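You operate a simulated robot arm through the tools that you are given. There is no shell and no other tool. Be economical: measure what you need, move in short steps, check, and stop when the job is done.

Carry out the task below with a simulated robot arm. There is one attempt and no reset: what you move stays moved.

Task
Put the blue clog on the top of the worktop away on the worktop beside the slatted stand.
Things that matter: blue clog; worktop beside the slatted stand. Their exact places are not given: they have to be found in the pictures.

It is judged by the outcome, as a careful person would: the job done as asked, and still so three seconds after it is handed in. It fails if anything else is knocked over, pushed out of place, dropped, spilled or broken.

Robot
A 6-joint arm with a two-finger parallel gripper on a trunk, on a base that drives. Base frame: it is fixed to the floor where the robot stands at the start and does not move with it; the origin is under the middle of the robot, x ahead of it, y to its left, z up. Units: mm, degrees, N and s.
With the tool pointing down near the work surface it reaches from about 480 to 880 mm from the robot's upright axis, wherever it stands. Its first joint turns from -115.0 to 115.0 degrees. Places, roughly: worktop beside the slatted stand [500, -2900, 900]. Payload 4.2 kg.
The TCP is the grasp point between the finger pads, 23 mm short of the fingertips. In the tool frame z runs along the fingers and y along their closing line. Largest opening 94 mm; finger width 38, thickness 10; the body of the gripper, 54 by 96 mm, starts 39 mm behind the TCP.
Orientation is that of the tool frame in the base frame, as a unit quaternion [x, y, z, w]. With the fingers straight down and closing along the base's y, the tool's x points along the base's -x, its y along +y and its z along -z.

Tools
- The arm moves only by the tool arm_command. Its arguments are lists of equal length, an entry for each row: "fingers": the closure, from 0 (fully open) to 1 (shut); "linear": the shift along the base's x, y, z in mm, a list of three; "delta_rot": the turn, a rotation vector about the base's x, y, z in degrees, a list of three. In form: {"fingers": [fingers, ...], "linear": [[x, y, z], ...], "delta_rot": [[rx, ry, rz], ...]}. A call has 1 to 10 rows; each row shifts and turns the commanded pose from where the row before left it. A row lasts 0.2 s, in which the tool goes at most 50 mm and 8.6 degrees; a call with a longer step from one row to the next is refused whole, and so is a gripper value outside its range. A pose out of reach is approached as far as the arm can. The call stops where the force on the tool passes 40 N (or 10 N more than at its start, if that is more) or the arm is blocked; 0.2 s more then pass. Each finger travels about 108 mm/s and halts on what it meets, pressing with about 25 N; the grip force reading is that of the motor and also rises with nothing between the fingers. The clock runs only during rows and for 0.2 s after the last one: add rows that do not move to give the fingers time. The reply holds the time, the measured pose of the TCP, the force on the tool along the base axes, the opening and the grip force, in the units named above and with some noise, and new pictures: "show" is both (left out), scene, wrist or none.
- Cameras (640 x 400 px; columns grow to the right, rows downward): "scene" is now at [232.7, 156.7, 1424.9]; the picture's right is [-0.41, -0.91, 0.00], its down [-0.47, 0.21, -0.86] and it looks along [0.78, -0.35, -0.51] (base axes); focal length 286 px, centre (320, 200). "wrist" rides on the gripper at [86, 16, -74] in the tool frame; the picture's right is [-0.18, 0.98, 0.00], its down [-0.58, -0.11, -0.81] and it looks along [-0.79, -0.15, 0.59] (tool axes); focal length 243 px, centre (320, 200).
- raise_lower(by): slides the trunk up (or, below 0, down) by that many mm; the arm and the scene camera ride with it, the base frame stays. It gives what a move gives, with no picture.
- drive_base(legs): drives the robot by 1 to 6 legs, each [ahead, turn to the left] in mm and degrees, along the robot's own axes; the way and the turn of a leg run together, so that a leg with both is an arc; at most 1500 mm and 180 degrees a leg. The arm and the cameras ride along, it lands a little off, and it stops where it bumps. It gives what a move gives, and a new picture of the scene camera.
- aim_head(pan, tilt): turns the head with the scene camera to pan (to the left, within 80 degrees either way) and tilt (down, from -29 to 69), counted from straight ahead of the robot. It gives what a move gives, and a new picture of the scene camera.
- locate(camera, pixels): for up to 12 pixels [column, row] of the newest picture of that camera ("zoom" is the newest enlarged one), the place [x, y, z] in the base frame of the surface seen there, good to about 2 mm. It takes no simulated time.
- zoom(camera, box): a new picture of the part [left, top, right, bottom] of that camera's present view, enlarged. It takes no simulated time.
- hand_in(): hands the job in; it is judged then, once.

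Work in short steps. Measure before you move; look again where a grasp or a placing could have gone wrong, and mend it. You have 80 turns and 170 pictures in all, those below and enlarged ones among them. Open the gripper and draw the arm clear of the work before you hand the job in, unless the task says otherwise; then end with one line.

The tools are called after "Emit:" by a JSON object that holds its "method" and its "body". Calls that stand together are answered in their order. arm_command: Moves the arm, as the interface text tells. Its arguments: {"type":"object","properties":{"fingers":{"type":"array"},"linear":{"type":"array"},"delta_rot":{"type":"array"},"show":{"type":"string","enum":["both","scene","wrist","none"]}},"required":["fingers","linear","delta_rot"]} The other tools are called the same way: raise_lower (by) slides the trunk up or down; drive_base (legs) drives the base; aim_head (pan, tilt) turns the head that bears the scene camera; locate (camera, pixels) gives the place of the surface under pixels of a picture; zoom (camera, box) takes an enlarged picture of a part of a camera's view; hand_in () hands the job in.

At the start:

```text
t: 0.0
tcp_pos: [581.2, -163.8, 1137.3]
orientation: [0.0, 1.0, 0.0, 0.001]
contact_force: [-0.7, -0.9, 1.1]
finger_gap: 94.0
finger_force: 0.1
trunk travel left (down, up): [-775.0, 215.0]
robot x, y, heading: [2.3, 1.9, -0.2]
head pan, tilt: [-23.9, 30.9]
```

scene: 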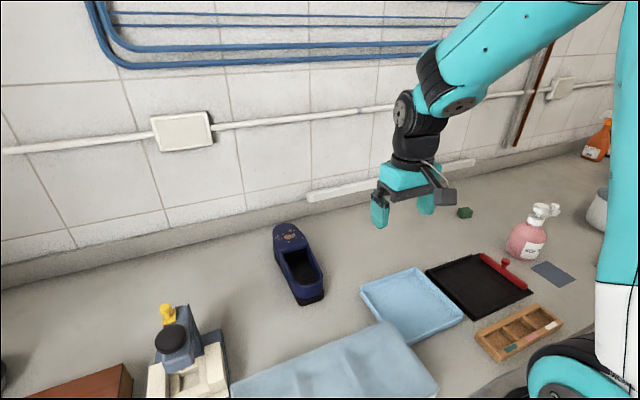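
wrist: 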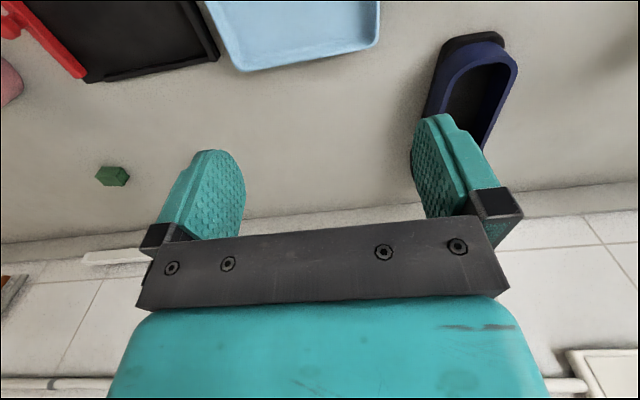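

The blue clog is at about (298,262) in the scene picture. I enlarge it to measure it.

Emit:
{"method": "zoom", "body": {"camera": "scene", "box": [240, 205, 360, 315]}}

Emit:
{"method": "locate", "body": {"camera": "scene", "pixels": [[276, 228], [302, 226], [312, 302], [322, 275], [300, 255], [281, 262], [292, 242], [300, 270], [288, 284], [313, 256], [340, 270], [250, 290]]}}

```text
3.64 times, centred on (300, 260) of scene
```

zoom: 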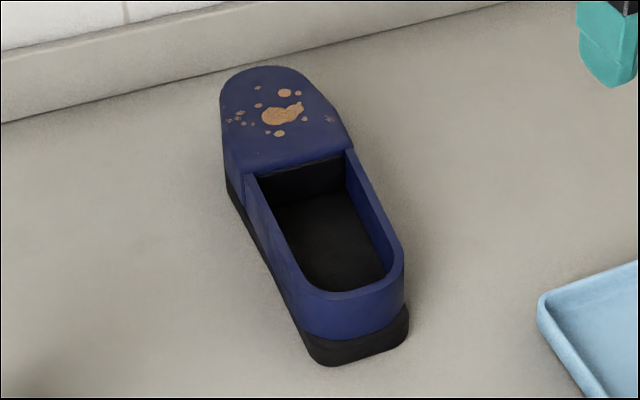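

```text
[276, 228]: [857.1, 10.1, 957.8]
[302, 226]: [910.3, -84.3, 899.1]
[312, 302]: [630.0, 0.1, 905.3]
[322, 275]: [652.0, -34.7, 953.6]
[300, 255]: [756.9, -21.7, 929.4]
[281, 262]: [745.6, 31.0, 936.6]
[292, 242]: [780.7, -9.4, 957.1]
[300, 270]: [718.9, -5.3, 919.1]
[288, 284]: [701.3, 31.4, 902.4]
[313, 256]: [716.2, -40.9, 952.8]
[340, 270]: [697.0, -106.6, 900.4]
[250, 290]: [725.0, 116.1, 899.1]
```

The clog lies roughly along x with its rim at z of about 955. I measure its width at several rim points in the enlarged picture.

Emit:
{"method": "locate", "body": {"camera": "zoom", "pixels": [[247, 180], [345, 152], [275, 250], [378, 205], [310, 292], [402, 270], [352, 298], [226, 165], [350, 142], [290, 320], [270, 72], [408, 330]]}}

Emit:
{"method": "aim_head", "body": {"pan": -80, "tilt": 20}}

```text
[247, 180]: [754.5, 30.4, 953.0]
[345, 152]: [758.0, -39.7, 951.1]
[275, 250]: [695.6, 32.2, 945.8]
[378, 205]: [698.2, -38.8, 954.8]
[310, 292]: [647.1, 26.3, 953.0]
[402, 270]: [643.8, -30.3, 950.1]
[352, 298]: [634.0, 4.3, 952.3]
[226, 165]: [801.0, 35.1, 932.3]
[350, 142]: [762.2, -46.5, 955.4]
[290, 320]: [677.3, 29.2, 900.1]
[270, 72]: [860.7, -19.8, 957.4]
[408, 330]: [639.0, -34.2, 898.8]
```

```text
t: 1.2
tcp_pos: [580.8, -163.9, 1138.7]
orientation: [0.0, 1.0, -0.001, 0.0]
contact_force: [-0.3, 0.2, -0.4]
finger_gap: 93.9
finger_force: 0.0
trunk travel left (down, up): [-775.0, 215.0]
robot x, y, heading: [2.1, -3.3, -0.5]
head pan, tilt: [-80.0, 20.0]
```

scene: 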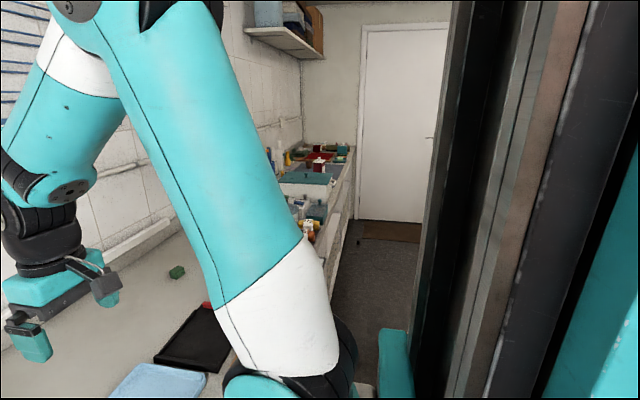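

Rim width is about 72-80 mm, centred at y≈-4, with the shoe almost parallel to x. I aim the head back and move above the grasp point near x=730 with the fingers open.

Emit:
{"method": "aim_head", "body": {"pan": -10, "tilt": 35}}

Emit:
{"method": "arm_command", "body": {"fingers": [0, 0, 0, 0, 0, 0], "linear": [[30, 32, 0], [30, 32, 0], [30, 32, 0], [30, 32, 0], [29, 32, -30], [0, 0, -40]], "delta_rot": [[0, 0, 0], [0, 0, 0], [0, 0, 0], [0, 0, 0], [0, 0, 0], [0, 0, 0]]}}

```text
t: 2.7
tcp_pos: [580.6, -164.6, 1136.3]
orientation: [0.0, 1.0, 0.0, -0.001]
contact_force: [0.3, 0.9, 0.6]
finger_gap: 94.1
finger_force: 0.1
trunk travel left (down, up): [-775.0, 215.0]
robot x, y, heading: [-0.1, 0.7, 0.1]
head pan, tilt: [-10.0, 35.0]
```

scene: 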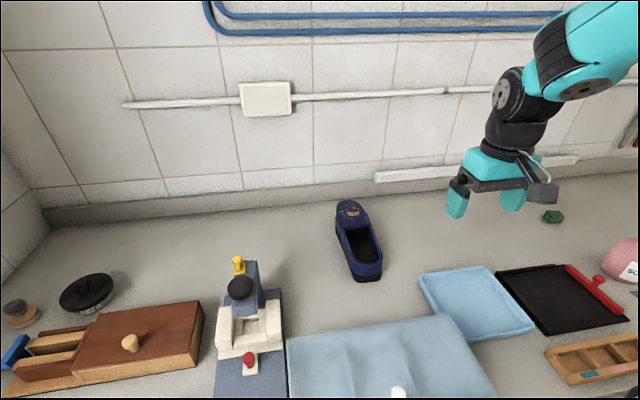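

```text
refused: row 5 steps farther than a row can; nothing moved
```

Row 5 was too long; I resend it split up.

Emit:
{"method": "arm_command", "body": {"fingers": [0, 0, 0, 0, 0, 0, 0], "linear": [[30, 32, 0], [30, 32, 0], [30, 32, 0], [30, 32, 0], [29, 32, 0], [0, 0, -40], [0, 0, -40]], "delta_rot": [[0, 0, 0], [0, 0, 0], [0, 0, 0], [0, 0, 0], [0, 0, 0], [0, 0, 0], [0, 0, 0]]}}

```text
t: 4.3
tcp_pos: [727.7, -4.2, 1057.2]
orientation: [0.0, 1.0, 0.0, 0.001]
contact_force: [-0.1, 0.2, -0.5]
finger_gap: 93.9
finger_force: 0.0
trunk travel left (down, up): [-775.0, 215.0]
robot x, y, heading: [-0.6, 0.4, -0.2]
head pan, tilt: [-10.0, 35.0]
```

scene: 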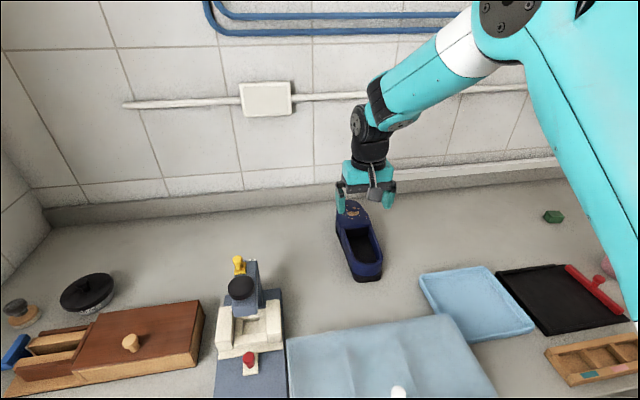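
wrist: 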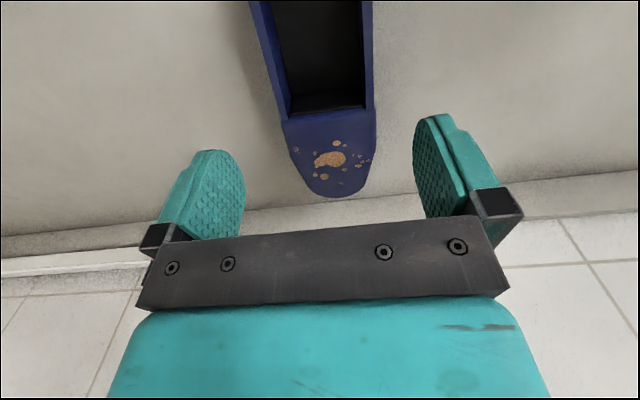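

The shoe is centred between the fingers in the wrist view (columns 260-375). I check the outer edges from the wrist before going down.

Emit:
{"method": "locate", "body": {"camera": "wrist", "pixels": [[253, 20], [262, 60], [284, 122], [373, 20], [373, 60], [375, 122], [292, 160], [373, 160], [330, 194]]}}

```text
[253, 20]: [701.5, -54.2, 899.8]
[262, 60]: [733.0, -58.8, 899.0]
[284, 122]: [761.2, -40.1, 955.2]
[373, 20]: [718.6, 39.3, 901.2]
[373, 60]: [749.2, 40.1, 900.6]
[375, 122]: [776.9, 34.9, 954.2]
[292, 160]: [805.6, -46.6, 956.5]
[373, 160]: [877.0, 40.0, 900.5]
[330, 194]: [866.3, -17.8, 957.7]
```

At x≈730 the clog spans about y -41..33, centre -4. I descend to z≈928 with the fingers open.

Emit:
{"method": "arm_command", "body": {"fingers": [0, 0, 0, 0, 0], "linear": [[0, 0, -35], [0, 0, -35], [0, 0, -30], [0, 0, -20], [0, 0, -10]], "delta_rot": [[0, 0, 0], [0, 0, 0], [0, 0, 0], [0, 0, 0], [0, 0, 0]]}}

```text
t: 5.5
tcp_pos: [729.3, -4.2, 926.1]
orientation: [0.0, 1.0, 0.0, 0.0]
contact_force: [-0.4, -0.3, 0.4]
finger_gap: 93.8
finger_force: 0.2
trunk travel left (down, up): [-775.0, 215.0]
robot x, y, heading: [-1.6, -1.8, -0.1]
head pan, tilt: [-10.0, 35.0]
```

scene: 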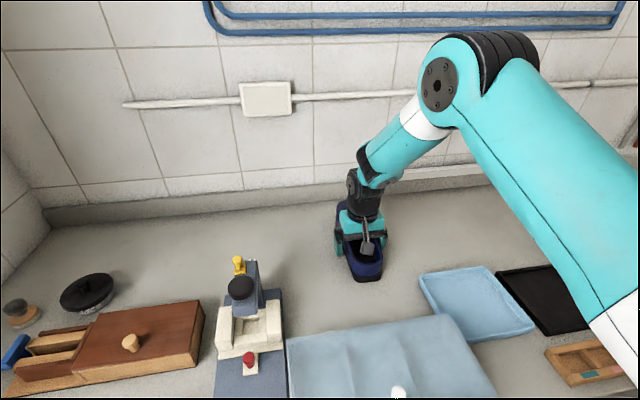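
wrist: 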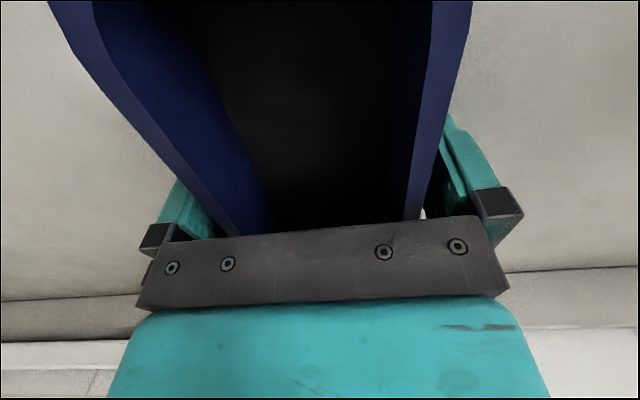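

The fingers straddle the clog with no contact force. I close on it, then lift slightly.

Emit:
{"method": "arm_command", "body": {"fingers": [0.2, 0.5, 1, 1, 1], "linear": [[0, 0, 0], [0, 0, 0], [0, 0, 0], [0, 0, 0], [0, 0, 0]], "delta_rot": [[0, 0, 0], [0, 0, 0], [0, 0, 0], [0, 0, 0], [0, 0, 0]], "show": "none"}}

Emit:
{"method": "arm_command", "body": {"fingers": [1, 1, 1, 1], "linear": [[0, 0, 20], [0, 0, 30], [0, 0, 40], [0, 0, 0]], "delta_rot": [[0, 0, 0], [0, 0, 0], [0, 0, 0], [0, 0, 0]]}}

```text
t: 6.7
tcp_pos: [730.5, -4.5, 927.2]
orientation: [0.0, 1.0, 0.0, 0.0]
contact_force: [0.9, 0.4, 0.5]
finger_gap: 78.0
finger_force: 25.1
trunk travel left (down, up): [-775.0, 215.0]
robot x, y, heading: [-1.5, 2.0, -0.0]
head pan, tilt: [-10.0, 35.0]
```

```text
t: 7.7
tcp_pos: [729.6, -4.5, 1016.3]
orientation: [0.001, 1.0, 0.0, 0.0]
contact_force: [0.2, 0.1, 0.1]
finger_gap: 0.0
finger_force: 24.7
trunk travel left (down, up): [-775.0, 215.0]
robot x, y, heading: [0.2, 1.3, -0.0]
head pan, tilt: [-10.0, 35.0]
```

scene: 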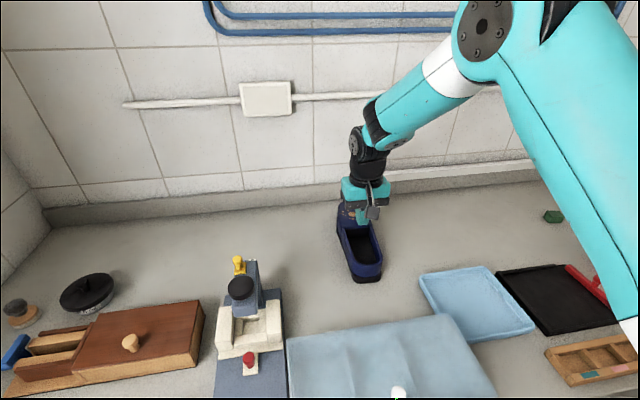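
wrist: 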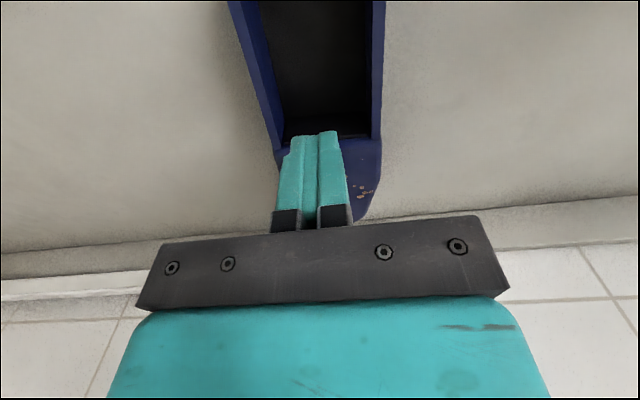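

The gap fell to 0: the fingers slid off and the clog stayed on the worktop, slightly turned. I move the arm up and look closely at the clog's sides.

Emit:
{"method": "arm_command", "body": {"fingers": [0, 0, 0, 0, 0], "linear": [[0, 0, 40], [0, 0, 40], [-40, 0, 30], [-40, 0, 0], [-40, 0, 0]], "delta_rot": [[0, 0, 0], [0, 0, 0], [0, 0, 0], [0, 0, 0], [0, 0, 0]]}}

Emit:
{"method": "zoom", "body": {"camera": "scene", "box": [310, 190, 410, 290]}}

Emit:
{"method": "zoom", "body": {"camera": "wrist", "box": [200, 0, 440, 150]}}

```text
t: 8.9
tcp_pos: [611.4, -4.6, 1126.8]
orientation: [0.0, 1.0, 0.0, -0.001]
contact_force: [0.0, -0.4, -0.7]
finger_gap: 93.9
finger_force: 0.1
trunk travel left (down, up): [-775.0, 215.0]
robot x, y, heading: [1.3, 0.1, -0.3]
head pan, tilt: [-10.0, 35.0]
```

scene: 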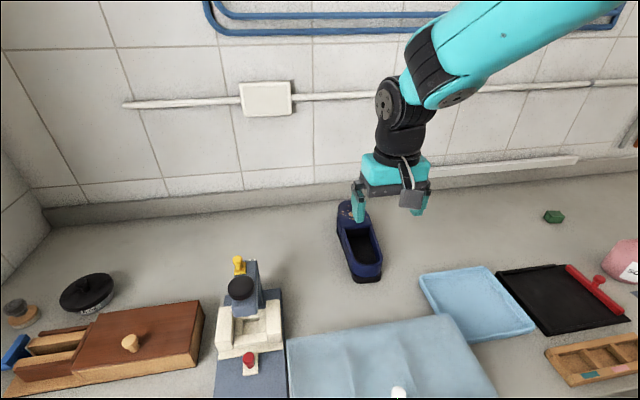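
wrist: 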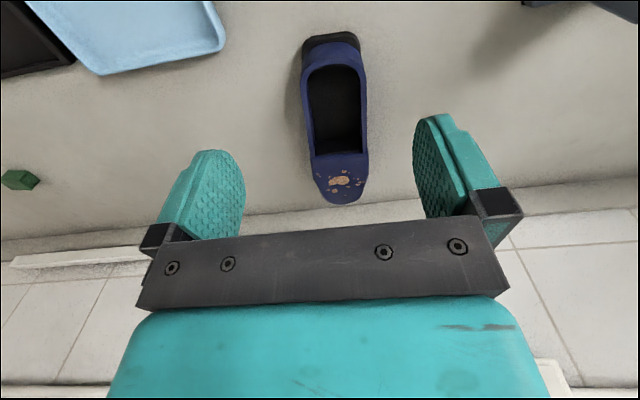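

```text
4.00 times, centred on (360, 240) of scene
```

zoom: 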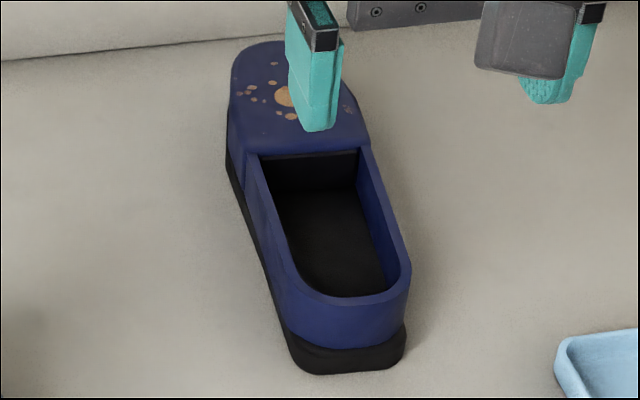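

```text
2.67 times, centred on (320, 75) of wrist
```

zoom: 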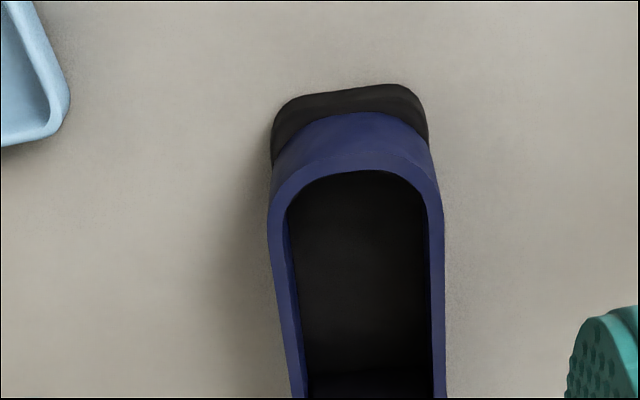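

The sole is wider than the upper, so my fingers likely caught only the sole edge. I measure the wall taper.

Emit:
{"method": "locate", "body": {"camera": "zoom", "pixels": [[270, 160], [276, 300], [275, 350], [285, 200], [435, 200], [441, 300], [425, 130], [300, 230], [350, 250], [425, 250], [350, 175], [350, 385]]}}

Emit:
{"method": "zoom", "body": {"camera": "scene", "box": [310, 190, 410, 290]}}

Emit:
{"method": "locate", "body": {"camera": "zoom", "pixels": [[245, 175], [248, 190], [244, 205], [255, 220], [254, 240], [272, 250], [268, 270], [230, 140], [232, 170], [264, 262], [375, 155], [410, 265]]}}

```text
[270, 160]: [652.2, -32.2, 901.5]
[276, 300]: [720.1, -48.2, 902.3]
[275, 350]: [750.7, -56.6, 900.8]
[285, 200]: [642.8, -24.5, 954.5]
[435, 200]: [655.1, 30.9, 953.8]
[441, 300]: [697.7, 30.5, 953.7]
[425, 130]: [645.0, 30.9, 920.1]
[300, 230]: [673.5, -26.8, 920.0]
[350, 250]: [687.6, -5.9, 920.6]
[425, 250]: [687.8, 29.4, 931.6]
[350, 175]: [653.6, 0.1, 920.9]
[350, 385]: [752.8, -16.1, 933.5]
```

```text
4.00 times, centred on (360, 240) of scene
```

zoom: 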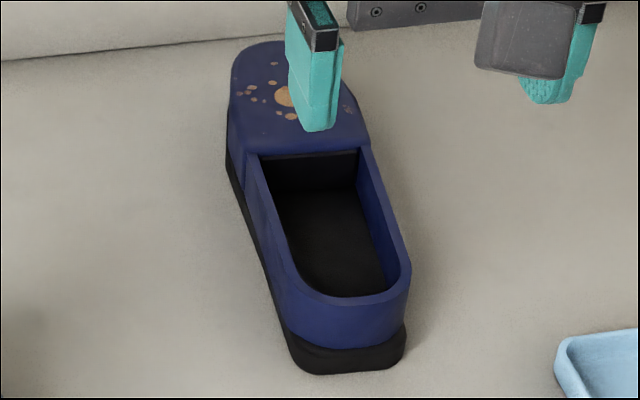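

```text
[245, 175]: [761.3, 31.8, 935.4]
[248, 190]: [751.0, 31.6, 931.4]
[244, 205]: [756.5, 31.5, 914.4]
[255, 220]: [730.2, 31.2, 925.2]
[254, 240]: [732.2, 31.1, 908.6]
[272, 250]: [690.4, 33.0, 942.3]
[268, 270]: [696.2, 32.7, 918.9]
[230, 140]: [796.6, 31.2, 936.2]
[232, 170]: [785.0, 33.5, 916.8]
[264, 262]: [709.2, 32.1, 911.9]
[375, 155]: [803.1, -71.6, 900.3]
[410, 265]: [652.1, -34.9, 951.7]
```

The left wall is vertical, at y≈31-33. I move the arm to the right to see the clog's right side with the wrist camera.

Emit:
{"method": "arm_command", "body": {"fingers": [0, 0, 0, 0, 0, 0], "linear": [[0, -45, 0], [0, -45, 0], [0, -45, -10], [0, -45, -10], [0, 0, -40], [0, 0, -40]], "delta_rot": [[0, 0, 0], [0, 0, 0], [0, 0, 0], [0, 0, 0], [0, 0, 0], [0, 0, 0]]}}

Emit:
{"method": "zoom", "body": {"camera": "wrist", "box": [400, 0, 640, 150]}}

Emit:
{"method": "zoom", "body": {"camera": "scene", "box": [310, 190, 410, 290]}}

```text
t: 10.3
tcp_pos: [611.4, -184.4, 1026.8]
orientation: [-0.001, 1.0, 0.0, 0.0]
contact_force: [-0.4, -0.4, 0.7]
finger_gap: 93.9
finger_force: 0.1
trunk travel left (down, up): [-775.0, 215.0]
robot x, y, heading: [-3.4, 0.6, -0.1]
head pan, tilt: [-10.0, 35.0]
```

scene: 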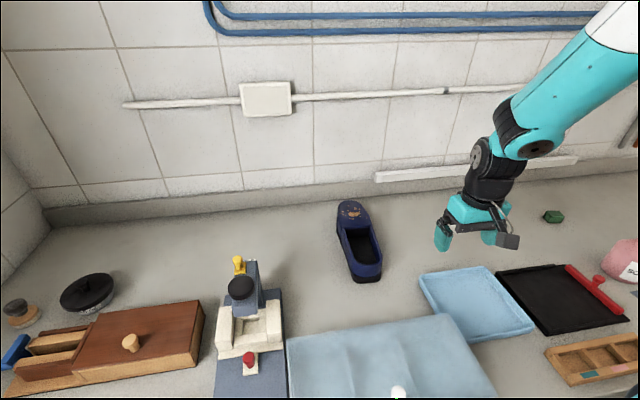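
wrist: 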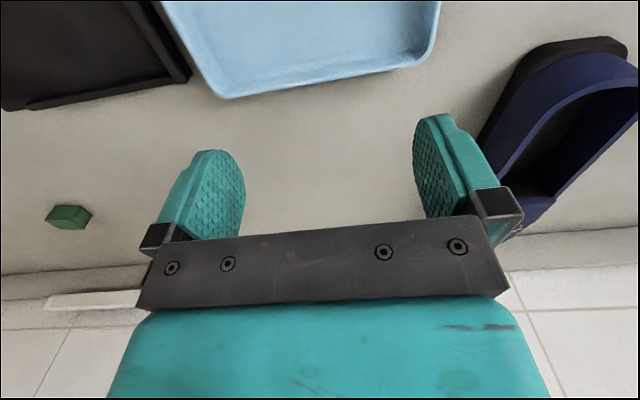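

```text
2.67 times, centred on (520, 75) of wrist
```

zoom: 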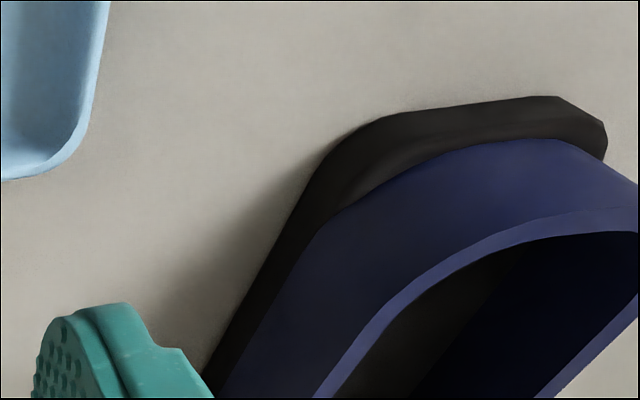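

```text
4.00 times, centred on (360, 240) of scene
```

zoom: 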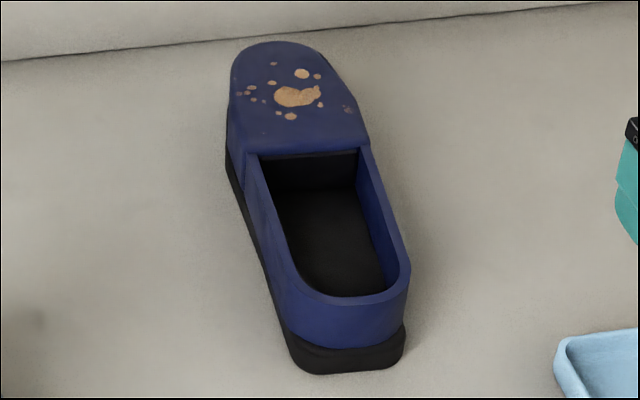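

I check the cavity's depth below the vamp and the rim geometry now.

Emit:
{"method": "locate", "body": {"camera": "zoom", "pixels": [[310, 160], [310, 172], [310, 183], [310, 200], [310, 148], [253, 170], [262, 165], [364, 150], [352, 165], [385, 230], [405, 220], [285, 45]]}}

Emit:
{"method": "zoom", "body": {"camera": "wrist", "box": [440, 20, 640, 145]}}

Emit:
{"method": "locate", "body": {"camera": "wrist", "pixels": [[487, 140], [495, 145], [508, 145], [518, 150], [500, 110], [520, 110], [535, 100], [545, 110], [512, 85], [530, 90], [549, 89]]}}

```text
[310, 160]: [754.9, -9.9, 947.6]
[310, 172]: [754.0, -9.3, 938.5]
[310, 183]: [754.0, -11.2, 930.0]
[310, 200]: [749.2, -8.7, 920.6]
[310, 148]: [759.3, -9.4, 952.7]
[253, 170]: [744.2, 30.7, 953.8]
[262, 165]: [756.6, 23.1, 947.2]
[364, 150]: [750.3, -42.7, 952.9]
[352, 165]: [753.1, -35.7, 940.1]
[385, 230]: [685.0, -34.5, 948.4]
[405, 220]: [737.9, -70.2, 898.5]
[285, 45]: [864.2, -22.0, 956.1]
```

```text
3.20 times, centred on (540, 82) of wrist
```

zoom: 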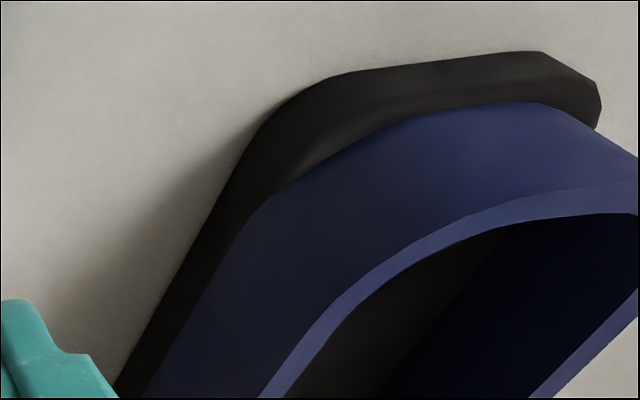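

```text
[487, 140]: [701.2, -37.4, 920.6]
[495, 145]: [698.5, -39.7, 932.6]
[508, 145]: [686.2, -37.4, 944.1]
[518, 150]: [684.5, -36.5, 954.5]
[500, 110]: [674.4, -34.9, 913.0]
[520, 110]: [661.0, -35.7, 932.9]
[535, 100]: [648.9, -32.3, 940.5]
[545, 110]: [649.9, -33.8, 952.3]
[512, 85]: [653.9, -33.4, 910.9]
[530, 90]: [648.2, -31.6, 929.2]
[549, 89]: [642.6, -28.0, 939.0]
```

The walls are vertical. The solid vamp puts the centre of mass farther forward (about x=768), and the clog's axis is turned about -3°, so my earlier grip was off-centre. I'll grip at x=768, y=-6.5, yaw -3°.

Emit:
{"method": "arm_command", "body": {"fingers": [0, 0, 0, 0, 0, 0, 0, 0], "linear": [[0, 0, 30], [26, 29.6, 0], [26, 29.6, 0], [26, 29.6, 0], [26, 29.6, 0], [26, 29.6, 0], [26.6, 30, 0], [0, 0, 0]], "delta_rot": [[0, 0, 0], [0, 0, -3], [0, 0, 0], [0, 0, 0], [0, 0, 0], [0, 0, 0], [0, 0, 0], [0, 0, 0]]}}

Emit:
{"method": "locate", "body": {"camera": "wrist", "pixels": [[290, 90], [290, 110], [300, 130], [375, 90], [375, 110], [370, 130], [330, 150]]}}

```text
t: 12.1
tcp_pos: [767.8, -7.9, 1059.2]
orientation: [0.026, 1.0, -0.001, 0.0]
contact_force: [0.1, 0.1, -0.6]
finger_gap: 94.1
finger_force: 0.0
trunk travel left (down, up): [-775.0, 215.0]
robot x, y, heading: [-0.2, -1.6, 0.2]
head pan, tilt: [-10.0, 35.0]
```

scene: 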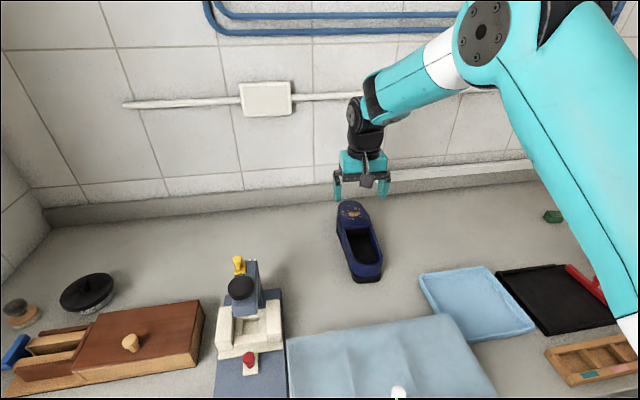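
wrist: 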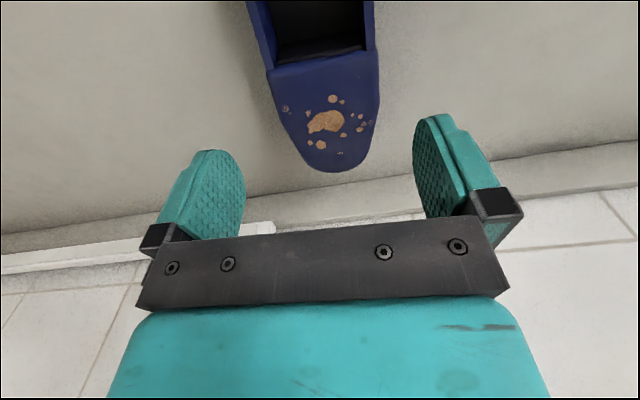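

```text
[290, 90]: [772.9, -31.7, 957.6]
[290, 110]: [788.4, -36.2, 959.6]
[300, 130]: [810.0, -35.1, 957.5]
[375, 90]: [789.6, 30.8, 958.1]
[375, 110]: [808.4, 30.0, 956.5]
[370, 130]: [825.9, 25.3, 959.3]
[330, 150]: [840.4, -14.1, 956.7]
```

The clog's left edge is at y≈31 and right at about -45 here, so I'm centred. Descend to z≈928.

Emit:
{"method": "arm_command", "body": {"fingers": [0, 0, 0, 0, 0], "linear": [[0, 1, -40], [0, 0, -40], [0, 0, -25], [0, 0, -15], [0, 0, -11]], "delta_rot": [[0, 0, 0], [0, 0, 0], [0, 0, 0], [0, 0, 0], [0, 0, 0]]}}

Emit:
{"method": "arm_command", "body": {"fingers": [0.2, 1, 1, 1, 1], "linear": [[0, 0, 0], [0, 0, 0], [0, 0, 0], [0, 0, 0], [0, 0, 0]], "delta_rot": [[0, 0, 0], [0, 0, 0], [0, 0, 0], [0, 0, 0], [0, 0, 0]], "show": "none"}}

Emit:
{"method": "arm_command", "body": {"fingers": [1, 1, 1, 1], "linear": [[0, 0, 3], [0, 0, 5], [0, 0, 7], [0, 0, 0]], "delta_rot": [[0, 0, 0], [0, 0, 0], [0, 0, 0], [0, 0, 0]]}}

```text
t: 13.3
tcp_pos: [766.0, -6.1, 927.3]
orientation: [0.026, 1.0, 0.0, 0.0]
contact_force: [0.0, 0.0, 0.8]
finger_gap: 93.9
finger_force: 0.1
trunk travel left (down, up): [-775.0, 215.0]
robot x, y, heading: [1.5, -1.6, 0.3]
head pan, tilt: [-10.0, 35.0]
```

scene: 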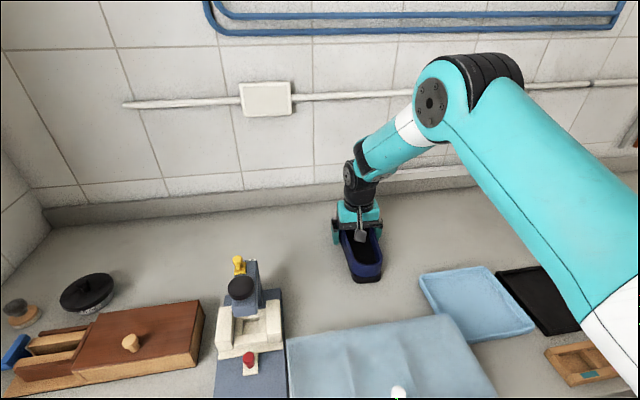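
wrist: 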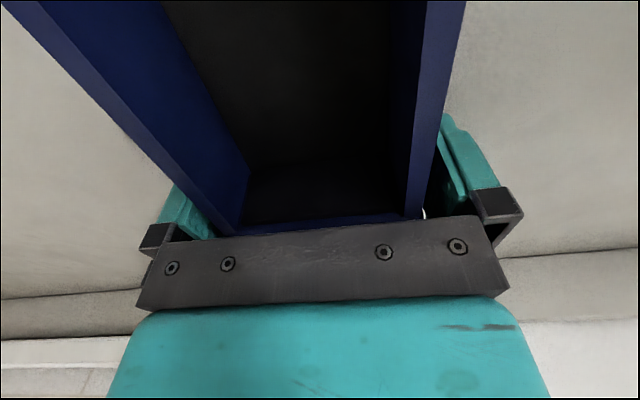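

```text
t: 14.5
tcp_pos: [765.9, -5.7, 927.4]
orientation: [0.026, 1.0, 0.0, 0.0]
contact_force: [2.0, -1.7, 0.5]
finger_gap: 86.0
finger_force: 25.2
trunk travel left (down, up): [-775.0, 215.0]
robot x, y, heading: [-1.2, 0.8, -0.3]
head pan, tilt: [-10.0, 35.0]
```

```text
t: 15.5
tcp_pos: [765.1, -6.2, 943.1]
orientation: [0.026, 1.0, -0.001, 0.0]
contact_force: [0.0, -0.2, -1.6]
finger_gap: 85.9
finger_force: 24.9
trunk travel left (down, up): [-775.0, 215.0]
robot x, y, heading: [-0.7, 0.6, -0.1]
head pan, tilt: [-10.0, 35.0]
```

scene: 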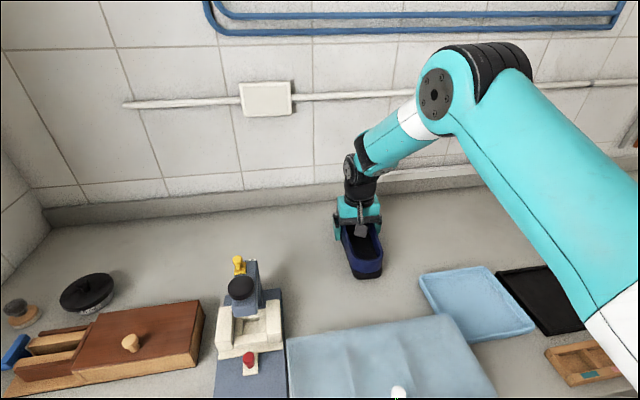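
wrist: 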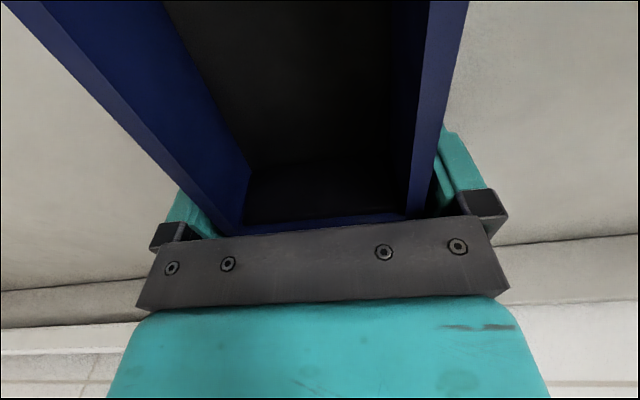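

The gap stays at 86 and the clog has risen level with the gripper. I lift further, gently, and watch the grip.

Emit:
{"method": "arm_command", "body": {"fingers": [1, 1, 1, 1, 1, 1, 1, 1], "linear": [[0, 0, 10], [0, 0, 15], [0, 0, 20], [0, 0, 25], [0, 0, 25], [0, 0, 20], [0, 0, 10], [0, 0, 0]], "delta_rot": [[0, 0, 0], [0, 0, 0], [0, 0, 0], [0, 0, 0], [0, 0, 0], [0, 0, 0], [0, 0, 0], [0, 0, 0]]}}

```text
t: 17.3
tcp_pos: [767.9, -5.6, 1066.0]
orientation: [0.027, 1.0, 0.0, 0.0]
contact_force: [0.4, -0.5, -2.4]
finger_gap: 86.1
finger_force: 25.0
trunk travel left (down, up): [-775.0, 215.0]
robot x, y, heading: [0.8, 0.5, 0.0]
head pan, tilt: [-10.0, 35.0]
```

scene: 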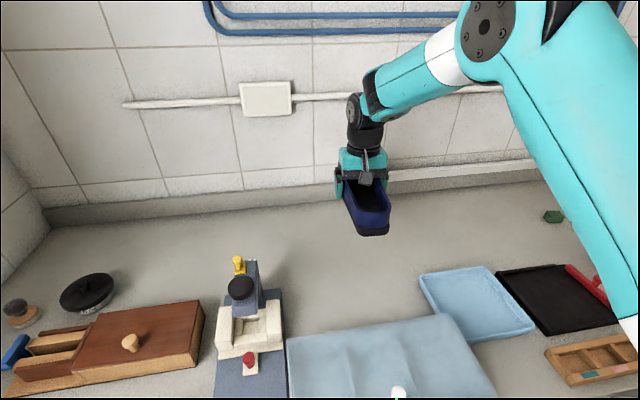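
wrist: 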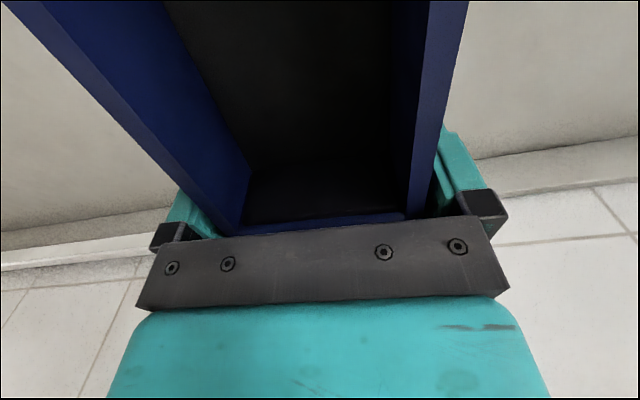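

The clog is held firmly. I draw the arm in toward the robot at height to make turning safe.

Emit:
{"method": "arm_command", "body": {"fingers": [1, 1, 1, 1, 1, 1, 1, 1, 1], "linear": [[-10, 0, 15], [-20, 0, 20], [-30, 0, 20], [-35, 0, 20], [-35, 0, 10], [-35, 0, 0], [-30, 0, 0], [-20, 0, 0], [0, 0, 0]], "delta_rot": [[0, 0, 0], [0, 0, 0], [0, 0, 0], [0, 0, 0], [0, 0, 0], [0, 0, 0], [0, 0, 0], [0, 0, 0], [0, 0, 0]], "show": "scene"}}

Emit:
{"method": "raise_lower", "body": {"by": 120}}

Emit:
{"method": "aim_head", "body": {"pan": -80, "tilt": 30}}

```text
t: 19.3
tcp_pos: [552.5, -5.6, 1149.8]
orientation: [0.026, 1.0, -0.001, -0.001]
contact_force: [0.5, 0.9, -1.7]
finger_gap: 86.1
finger_force: 25.2
trunk travel left (down, up): [-775.0, 215.0]
robot x, y, heading: [-1.2, -0.3, 0.3]
head pan, tilt: [-10.0, 35.0]
```

scene: 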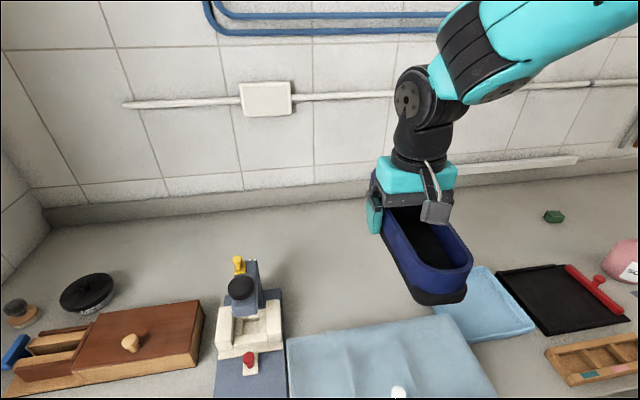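

```text
t: 20.8
tcp_pos: [552.9, -6.7, 1269.9]
orientation: [0.025, 1.0, -0.001, 0.0]
contact_force: [-0.1, -0.4, -2.7]
finger_gap: 86.2
finger_force: 25.4
trunk travel left (down, up): [-895.0, 95.0]
robot x, y, heading: [0.9, -1.4, -0.1]
head pan, tilt: [-10.0, 35.0]
```

```text
t: 22.2
tcp_pos: [552.4, -7.4, 1269.9]
orientation: [0.027, 1.0, 0.0, -0.001]
contact_force: [0.5, 0.4, -1.6]
finger_gap: 86.4
finger_force: 24.9
trunk travel left (down, up): [-895.0, 95.0]
robot x, y, heading: [-0.9, 0.0, -0.0]
head pan, tilt: [-80.0, 30.0]
```

scene: 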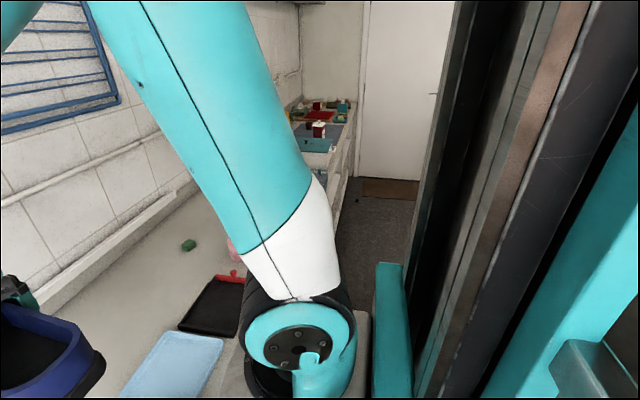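

The aisle runs along -y toward the door. I measure the worktop's front edge and the aisle.

Emit:
{"method": "locate", "body": {"camera": "scene", "pixels": [[353, 140], [345, 165], [350, 220], [365, 190], [400, 190], [400, 230], [325, 130], [300, 108], [320, 125], [395, 100], [440, 80], [345, 200]]}}

Emit:
{"method": "zoom", "body": {"camera": "scene", "box": [270, 70, 420, 220]}}

```text
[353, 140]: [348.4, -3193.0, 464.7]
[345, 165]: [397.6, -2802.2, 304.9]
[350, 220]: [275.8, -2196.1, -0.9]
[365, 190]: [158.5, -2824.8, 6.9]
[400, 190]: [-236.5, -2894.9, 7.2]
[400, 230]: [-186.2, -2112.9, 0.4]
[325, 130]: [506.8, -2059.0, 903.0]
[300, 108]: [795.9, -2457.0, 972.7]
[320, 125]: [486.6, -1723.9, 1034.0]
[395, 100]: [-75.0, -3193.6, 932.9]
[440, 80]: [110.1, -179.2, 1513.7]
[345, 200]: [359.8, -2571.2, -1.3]
```

```text
2.67 times, centred on (345, 145) of scene
```

zoom: 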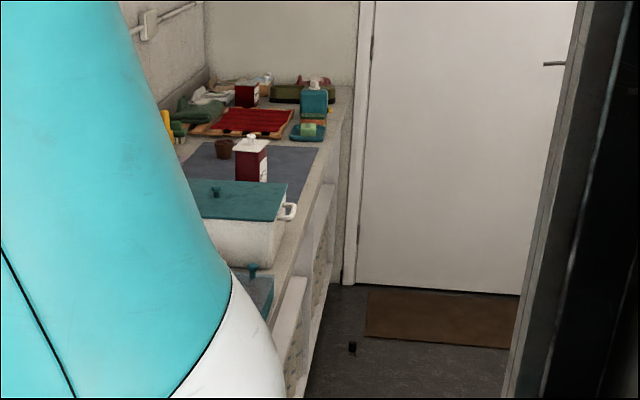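

The end wall is at y≈-3195, the worktop front at x≈380, and the aisle floor is clear. I turn right 90° in place with the clog raised.

Emit:
{"method": "drive_base", "body": {"legs": [[0, -45], [0, -45]]}}

Emit:
{"method": "aim_head", "body": {"pan": 25, "tilt": 20}}

```text
t: 24.2
tcp_pos: [422.8, -297.0, 1270.8]
orientation: [0.318, 0.948, 0.0, -0.001]
contact_force: [-0.8, 1.0, -1.6]
finger_gap: 85.9
finger_force: 25.2
trunk travel left (down, up): [-895.0, 95.0]
robot x, y, heading: [-28.7, 11.3, -27.6]
head pan, tilt: [-80.0, 30.0]
stopped in leg 1: the robot was blocked; the commanded pose is now the measured one
```

scene: 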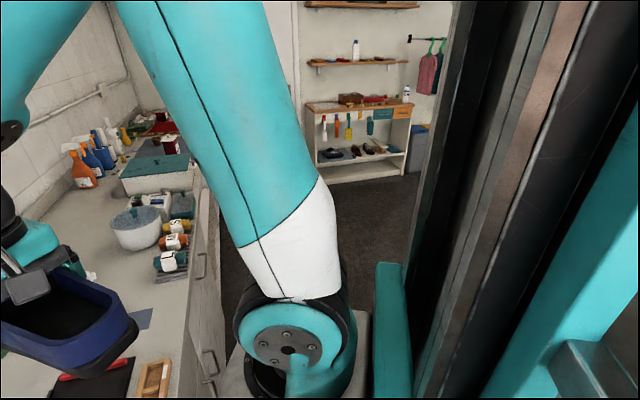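

```text
t: 26.0
tcp_pos: [424.3, -297.2, 1270.6]
orientation: [0.319, 0.948, 0.0, 0.001]
contact_force: [0.2, 0.9, -2.2]
finger_gap: 85.9
finger_force: 25.5
trunk travel left (down, up): [-895.0, 95.0]
robot x, y, heading: [-32.7, 9.0, -27.8]
head pan, tilt: [25.0, 20.0]
```

scene: 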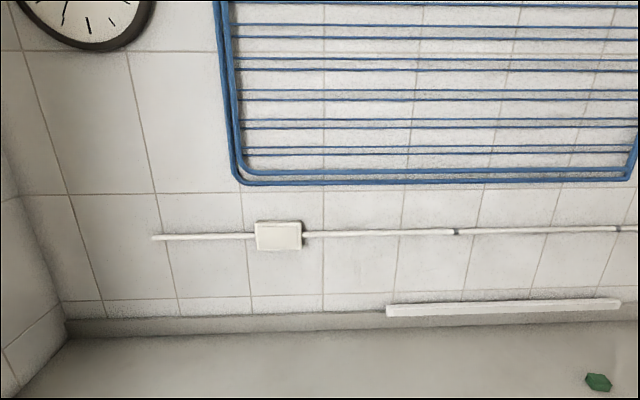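

The base's corner touched the worktop front. I back off about 200 mm, then turn on.

Emit:
{"method": "drive_base", "body": {"legs": [[-200, 0], [0, -30]]}}

Emit:
{"method": "aim_head", "body": {"pan": -60, "tilt": 35}}

```text
t: 29.0
tcp_pos: [45.6, -387.4, 1270.2]
orientation: [0.543, 0.84, 0.001, 0.0]
contact_force: [-0.3, 0.2, -1.4]
finger_gap: 86.0
finger_force: 25.0
trunk travel left (down, up): [-895.0, 95.0]
robot x, y, heading: [-204.2, 103.6, -56.4]
head pan, tilt: [25.0, 20.0]
```

scene: 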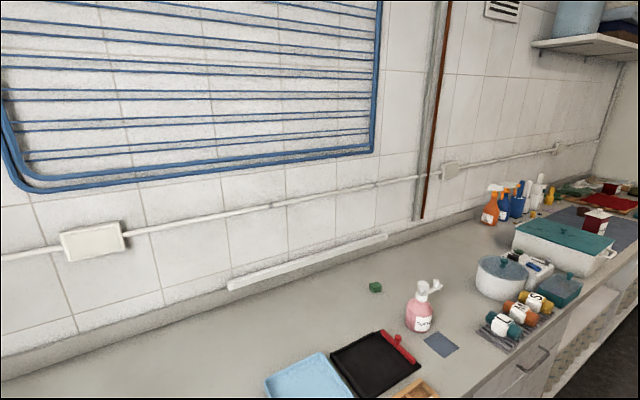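

```text
t: 30.6
tcp_pos: [45.2, -387.3, 1270.3]
orientation: [0.542, 0.84, 0.001, 0.001]
contact_force: [-0.2, 0.5, -1.5]
finger_gap: 85.8
finger_force: 24.4
trunk travel left (down, up): [-895.0, 95.0]
robot x, y, heading: [-207.2, 100.3, -56.3]
head pan, tilt: [-60.0, 35.0]
```

scene: 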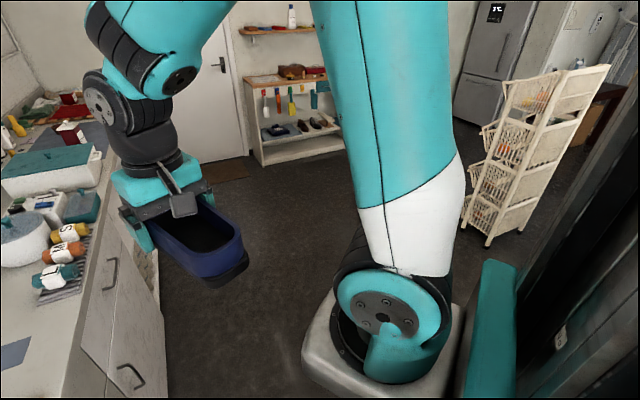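

The room is open here. I finish the turn to face -y and drive 1300 mm along the worktop.

Emit:
{"method": "drive_base", "body": {"legs": [[0, -33.5], [1300, 0]]}}

Emit:
{"method": "aim_head", "body": {"pan": 30, "tilt": 30}}

```text
t: 38.9
tcp_pos: [-219.7, -1770.4, 1270.1]
orientation: [0.75, 0.661, 0.0, 0.0]
contact_force: [-0.2, -0.1, -2.1]
finger_gap: 86.2
finger_force: 25.1
trunk travel left (down, up): [-895.0, 95.0]
robot x, y, heading: [-174.6, -1218.8, -88.1]
head pan, tilt: [-60.0, 35.0]
```

scene: 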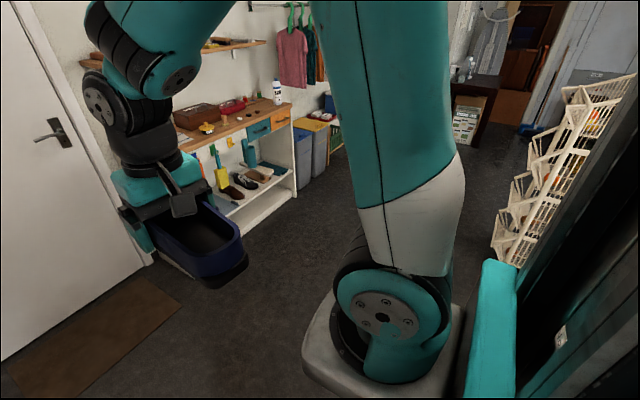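

```text
t: 40.5
tcp_pos: [-220.1, -1771.5, 1270.1]
orientation: [0.75, 0.661, 0.0, 0.0]
contact_force: [1.0, -0.4, -2.1]
finger_gap: 86.0
finger_force: 24.6
trunk travel left (down, up): [-895.0, 95.0]
robot x, y, heading: [-177.7, -1219.4, -87.9]
head pan, tilt: [30.0, 30.0]
```

scene: 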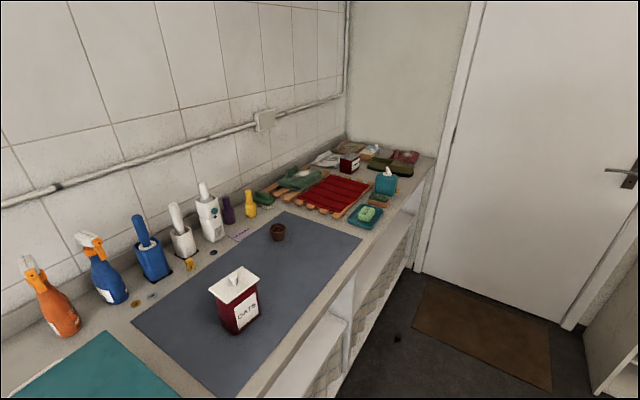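

A red slatted stand is near (335,195). I enlarge this region to see the space beside it.

Emit:
{"method": "zoom", "body": {"camera": "scene", "box": [220, 130, 450, 260]}}

Emit:
{"method": "locate", "body": {"camera": "zoom", "pixels": [[225, 205], [340, 250], [420, 140], [300, 130], [395, 160], [390, 265], [350, 280], [450, 250], [505, 215], [200, 190], [390, 240], [500, 180]]}}

```text
2.78 times, centred on (335, 195) of scene
```

zoom: 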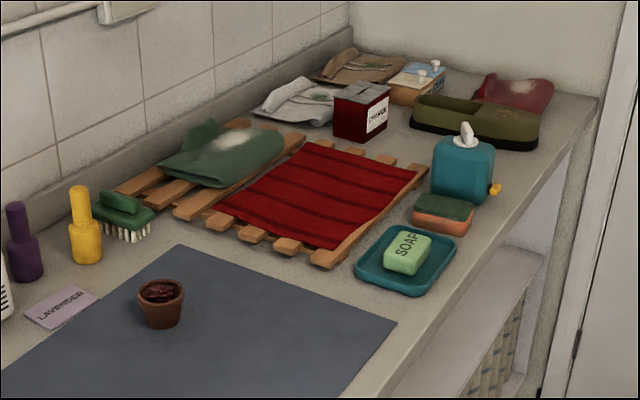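

```text
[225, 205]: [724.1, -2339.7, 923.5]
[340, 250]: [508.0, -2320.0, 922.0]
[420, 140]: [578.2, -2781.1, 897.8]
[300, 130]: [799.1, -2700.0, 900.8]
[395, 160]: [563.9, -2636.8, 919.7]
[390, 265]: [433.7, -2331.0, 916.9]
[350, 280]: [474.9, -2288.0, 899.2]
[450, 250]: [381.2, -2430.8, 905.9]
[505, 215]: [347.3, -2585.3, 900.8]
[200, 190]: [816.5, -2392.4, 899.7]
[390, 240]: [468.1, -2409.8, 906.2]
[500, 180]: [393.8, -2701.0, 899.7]
```

There's a slatted wooden stand (with red towel) from y≈-2290 to about -2650, with free space toward the end wall. I drive closer for a better view.

Emit:
{"method": "drive_base", "body": {"legs": [[1000, 0]]}}

Emit:
{"method": "aim_head", "body": {"pan": 45, "tilt": 35}}

```text
t: 45.7
tcp_pos: [-183.7, -2776.7, 1271.0]
orientation: [0.75, 0.662, 0.0, 0.0]
contact_force: [-0.2, 0.1, -1.1]
finger_gap: 86.1
finger_force: 25.5
trunk travel left (down, up): [-895.0, 95.0]
robot x, y, heading: [-140.5, -2228.1, -88.1]
head pan, tilt: [30.0, 30.0]
```

scene: 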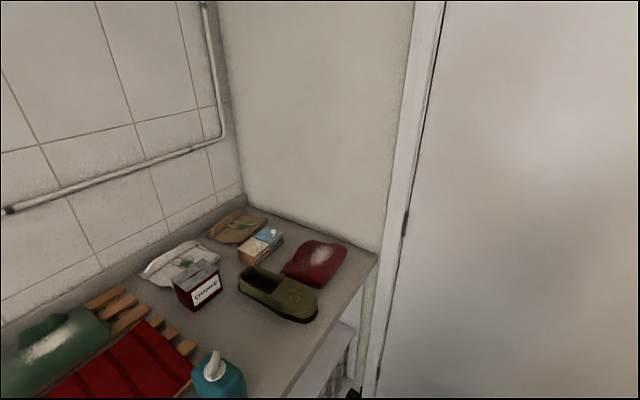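

```text
t: 46.5
tcp_pos: [-184.0, -2776.6, 1269.9]
orientation: [0.75, 0.661, -0.001, -0.001]
contact_force: [-0.3, -0.1, -2.2]
finger_gap: 85.9
finger_force: 25.3
trunk travel left (down, up): [-895.0, 95.0]
robot x, y, heading: [-142.7, -2224.8, -87.8]
head pan, tilt: [45.0, 35.0]
```

scene: 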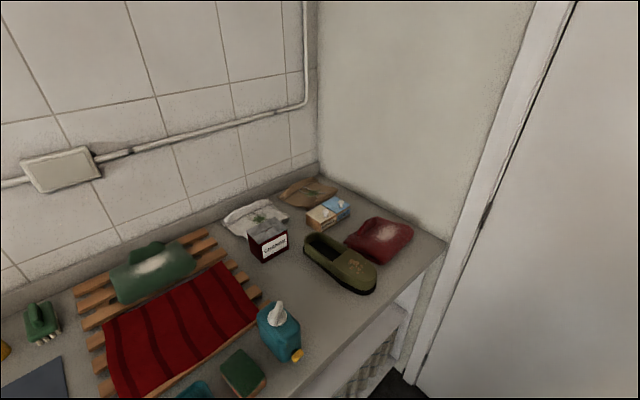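

I measure the free strip between the stand's end, the blue bottle, the red cocoa tin and the olive clog.

Emit:
{"method": "zoom", "body": {"camera": "scene", "box": [200, 180, 450, 340]}}

Emit:
{"method": "locate", "body": {"camera": "scene", "pixels": [[262, 298], [238, 270], [216, 230], [254, 262], [287, 252], [306, 250], [343, 291], [375, 292], [278, 325], [303, 350], [300, 275], [340, 320]]}}

Emit:
{"method": "locate", "body": {"camera": "scene", "pixels": [[448, 245], [310, 395], [360, 348], [303, 238], [345, 242], [411, 235], [370, 255], [330, 285], [310, 300], [320, 320], [375, 265], [280, 290]]}}

```text
2.50 times, centred on (325, 260) of scene
```

zoom: 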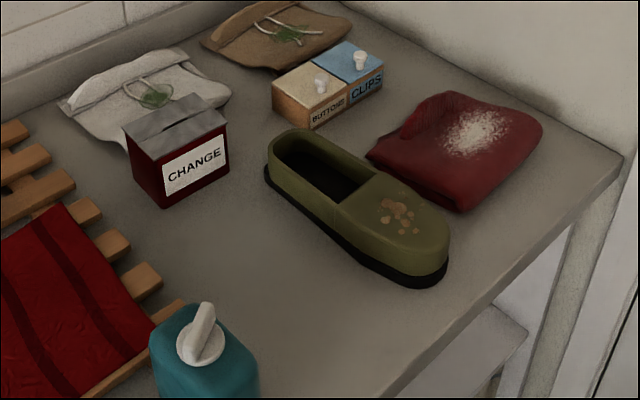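

```text
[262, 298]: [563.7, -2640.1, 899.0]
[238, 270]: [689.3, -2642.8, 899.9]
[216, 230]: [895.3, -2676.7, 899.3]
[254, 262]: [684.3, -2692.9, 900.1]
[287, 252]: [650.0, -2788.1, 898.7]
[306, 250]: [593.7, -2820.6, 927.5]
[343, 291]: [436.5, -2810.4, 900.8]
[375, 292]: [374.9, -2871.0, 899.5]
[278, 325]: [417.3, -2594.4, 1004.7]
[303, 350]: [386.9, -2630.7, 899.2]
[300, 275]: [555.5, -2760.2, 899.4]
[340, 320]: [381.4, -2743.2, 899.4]
```

```text
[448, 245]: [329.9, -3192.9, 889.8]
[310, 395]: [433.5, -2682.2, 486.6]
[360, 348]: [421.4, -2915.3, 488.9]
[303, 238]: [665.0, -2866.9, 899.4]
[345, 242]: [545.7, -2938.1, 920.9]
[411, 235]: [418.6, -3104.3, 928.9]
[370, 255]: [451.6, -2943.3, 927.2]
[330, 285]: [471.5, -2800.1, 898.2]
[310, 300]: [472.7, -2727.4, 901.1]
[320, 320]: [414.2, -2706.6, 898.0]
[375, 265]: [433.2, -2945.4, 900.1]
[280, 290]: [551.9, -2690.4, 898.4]
```

The free strip beside the stand is y≈-2650..-2800, x≈350..640 — enough for the clog laid along x at y≈-2725. I drive 200 mm on and turn left 90° to face the worktop.

Emit:
{"method": "drive_base", "body": {"legs": [[200, 0], [0, 88]]}}

Emit:
{"method": "aim_head", "body": {"pan": -35, "tilt": 35}}

```text
t: 51.9
tcp_pos: [415.6, -2471.5, 1271.0]
orientation: [0.063, 0.998, 0.0, 0.0]
contact_force: [0.2, 0.4, -1.4]
finger_gap: 85.8
finger_force: 24.7
trunk travel left (down, up): [-895.0, 95.0]
robot x, y, heading: [-135.7, -2428.4, 2.1]
head pan, tilt: [45.0, 35.0]
```

scene: 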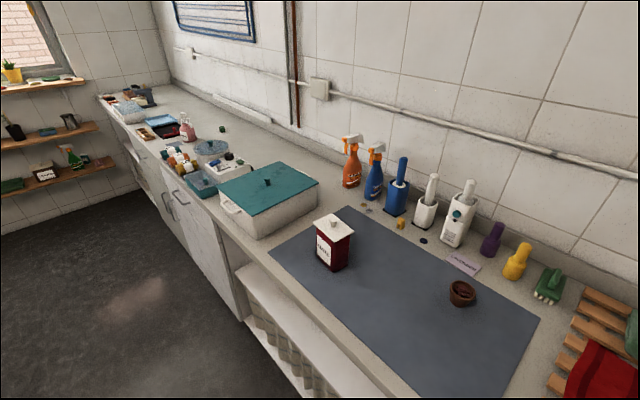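

```text
t: 53.4
tcp_pos: [415.0, -2470.3, 1269.3]
orientation: [0.063, 0.998, 0.001, 0.0]
contact_force: [-0.3, -0.2, -1.6]
finger_gap: 86.2
finger_force: 25.0
trunk travel left (down, up): [-895.0, 95.0]
robot x, y, heading: [-135.9, -2430.3, 1.9]
head pan, tilt: [-35.0, 35.0]
```

scene: 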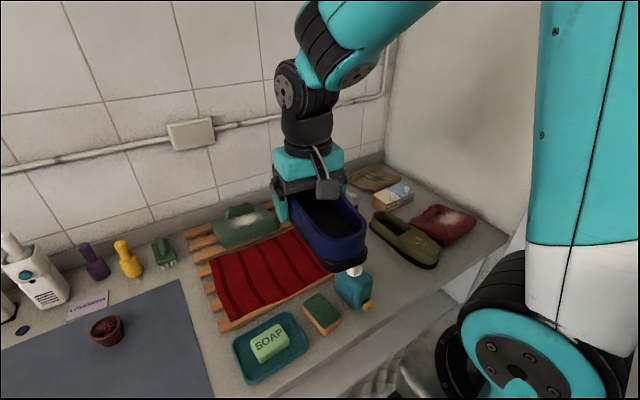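

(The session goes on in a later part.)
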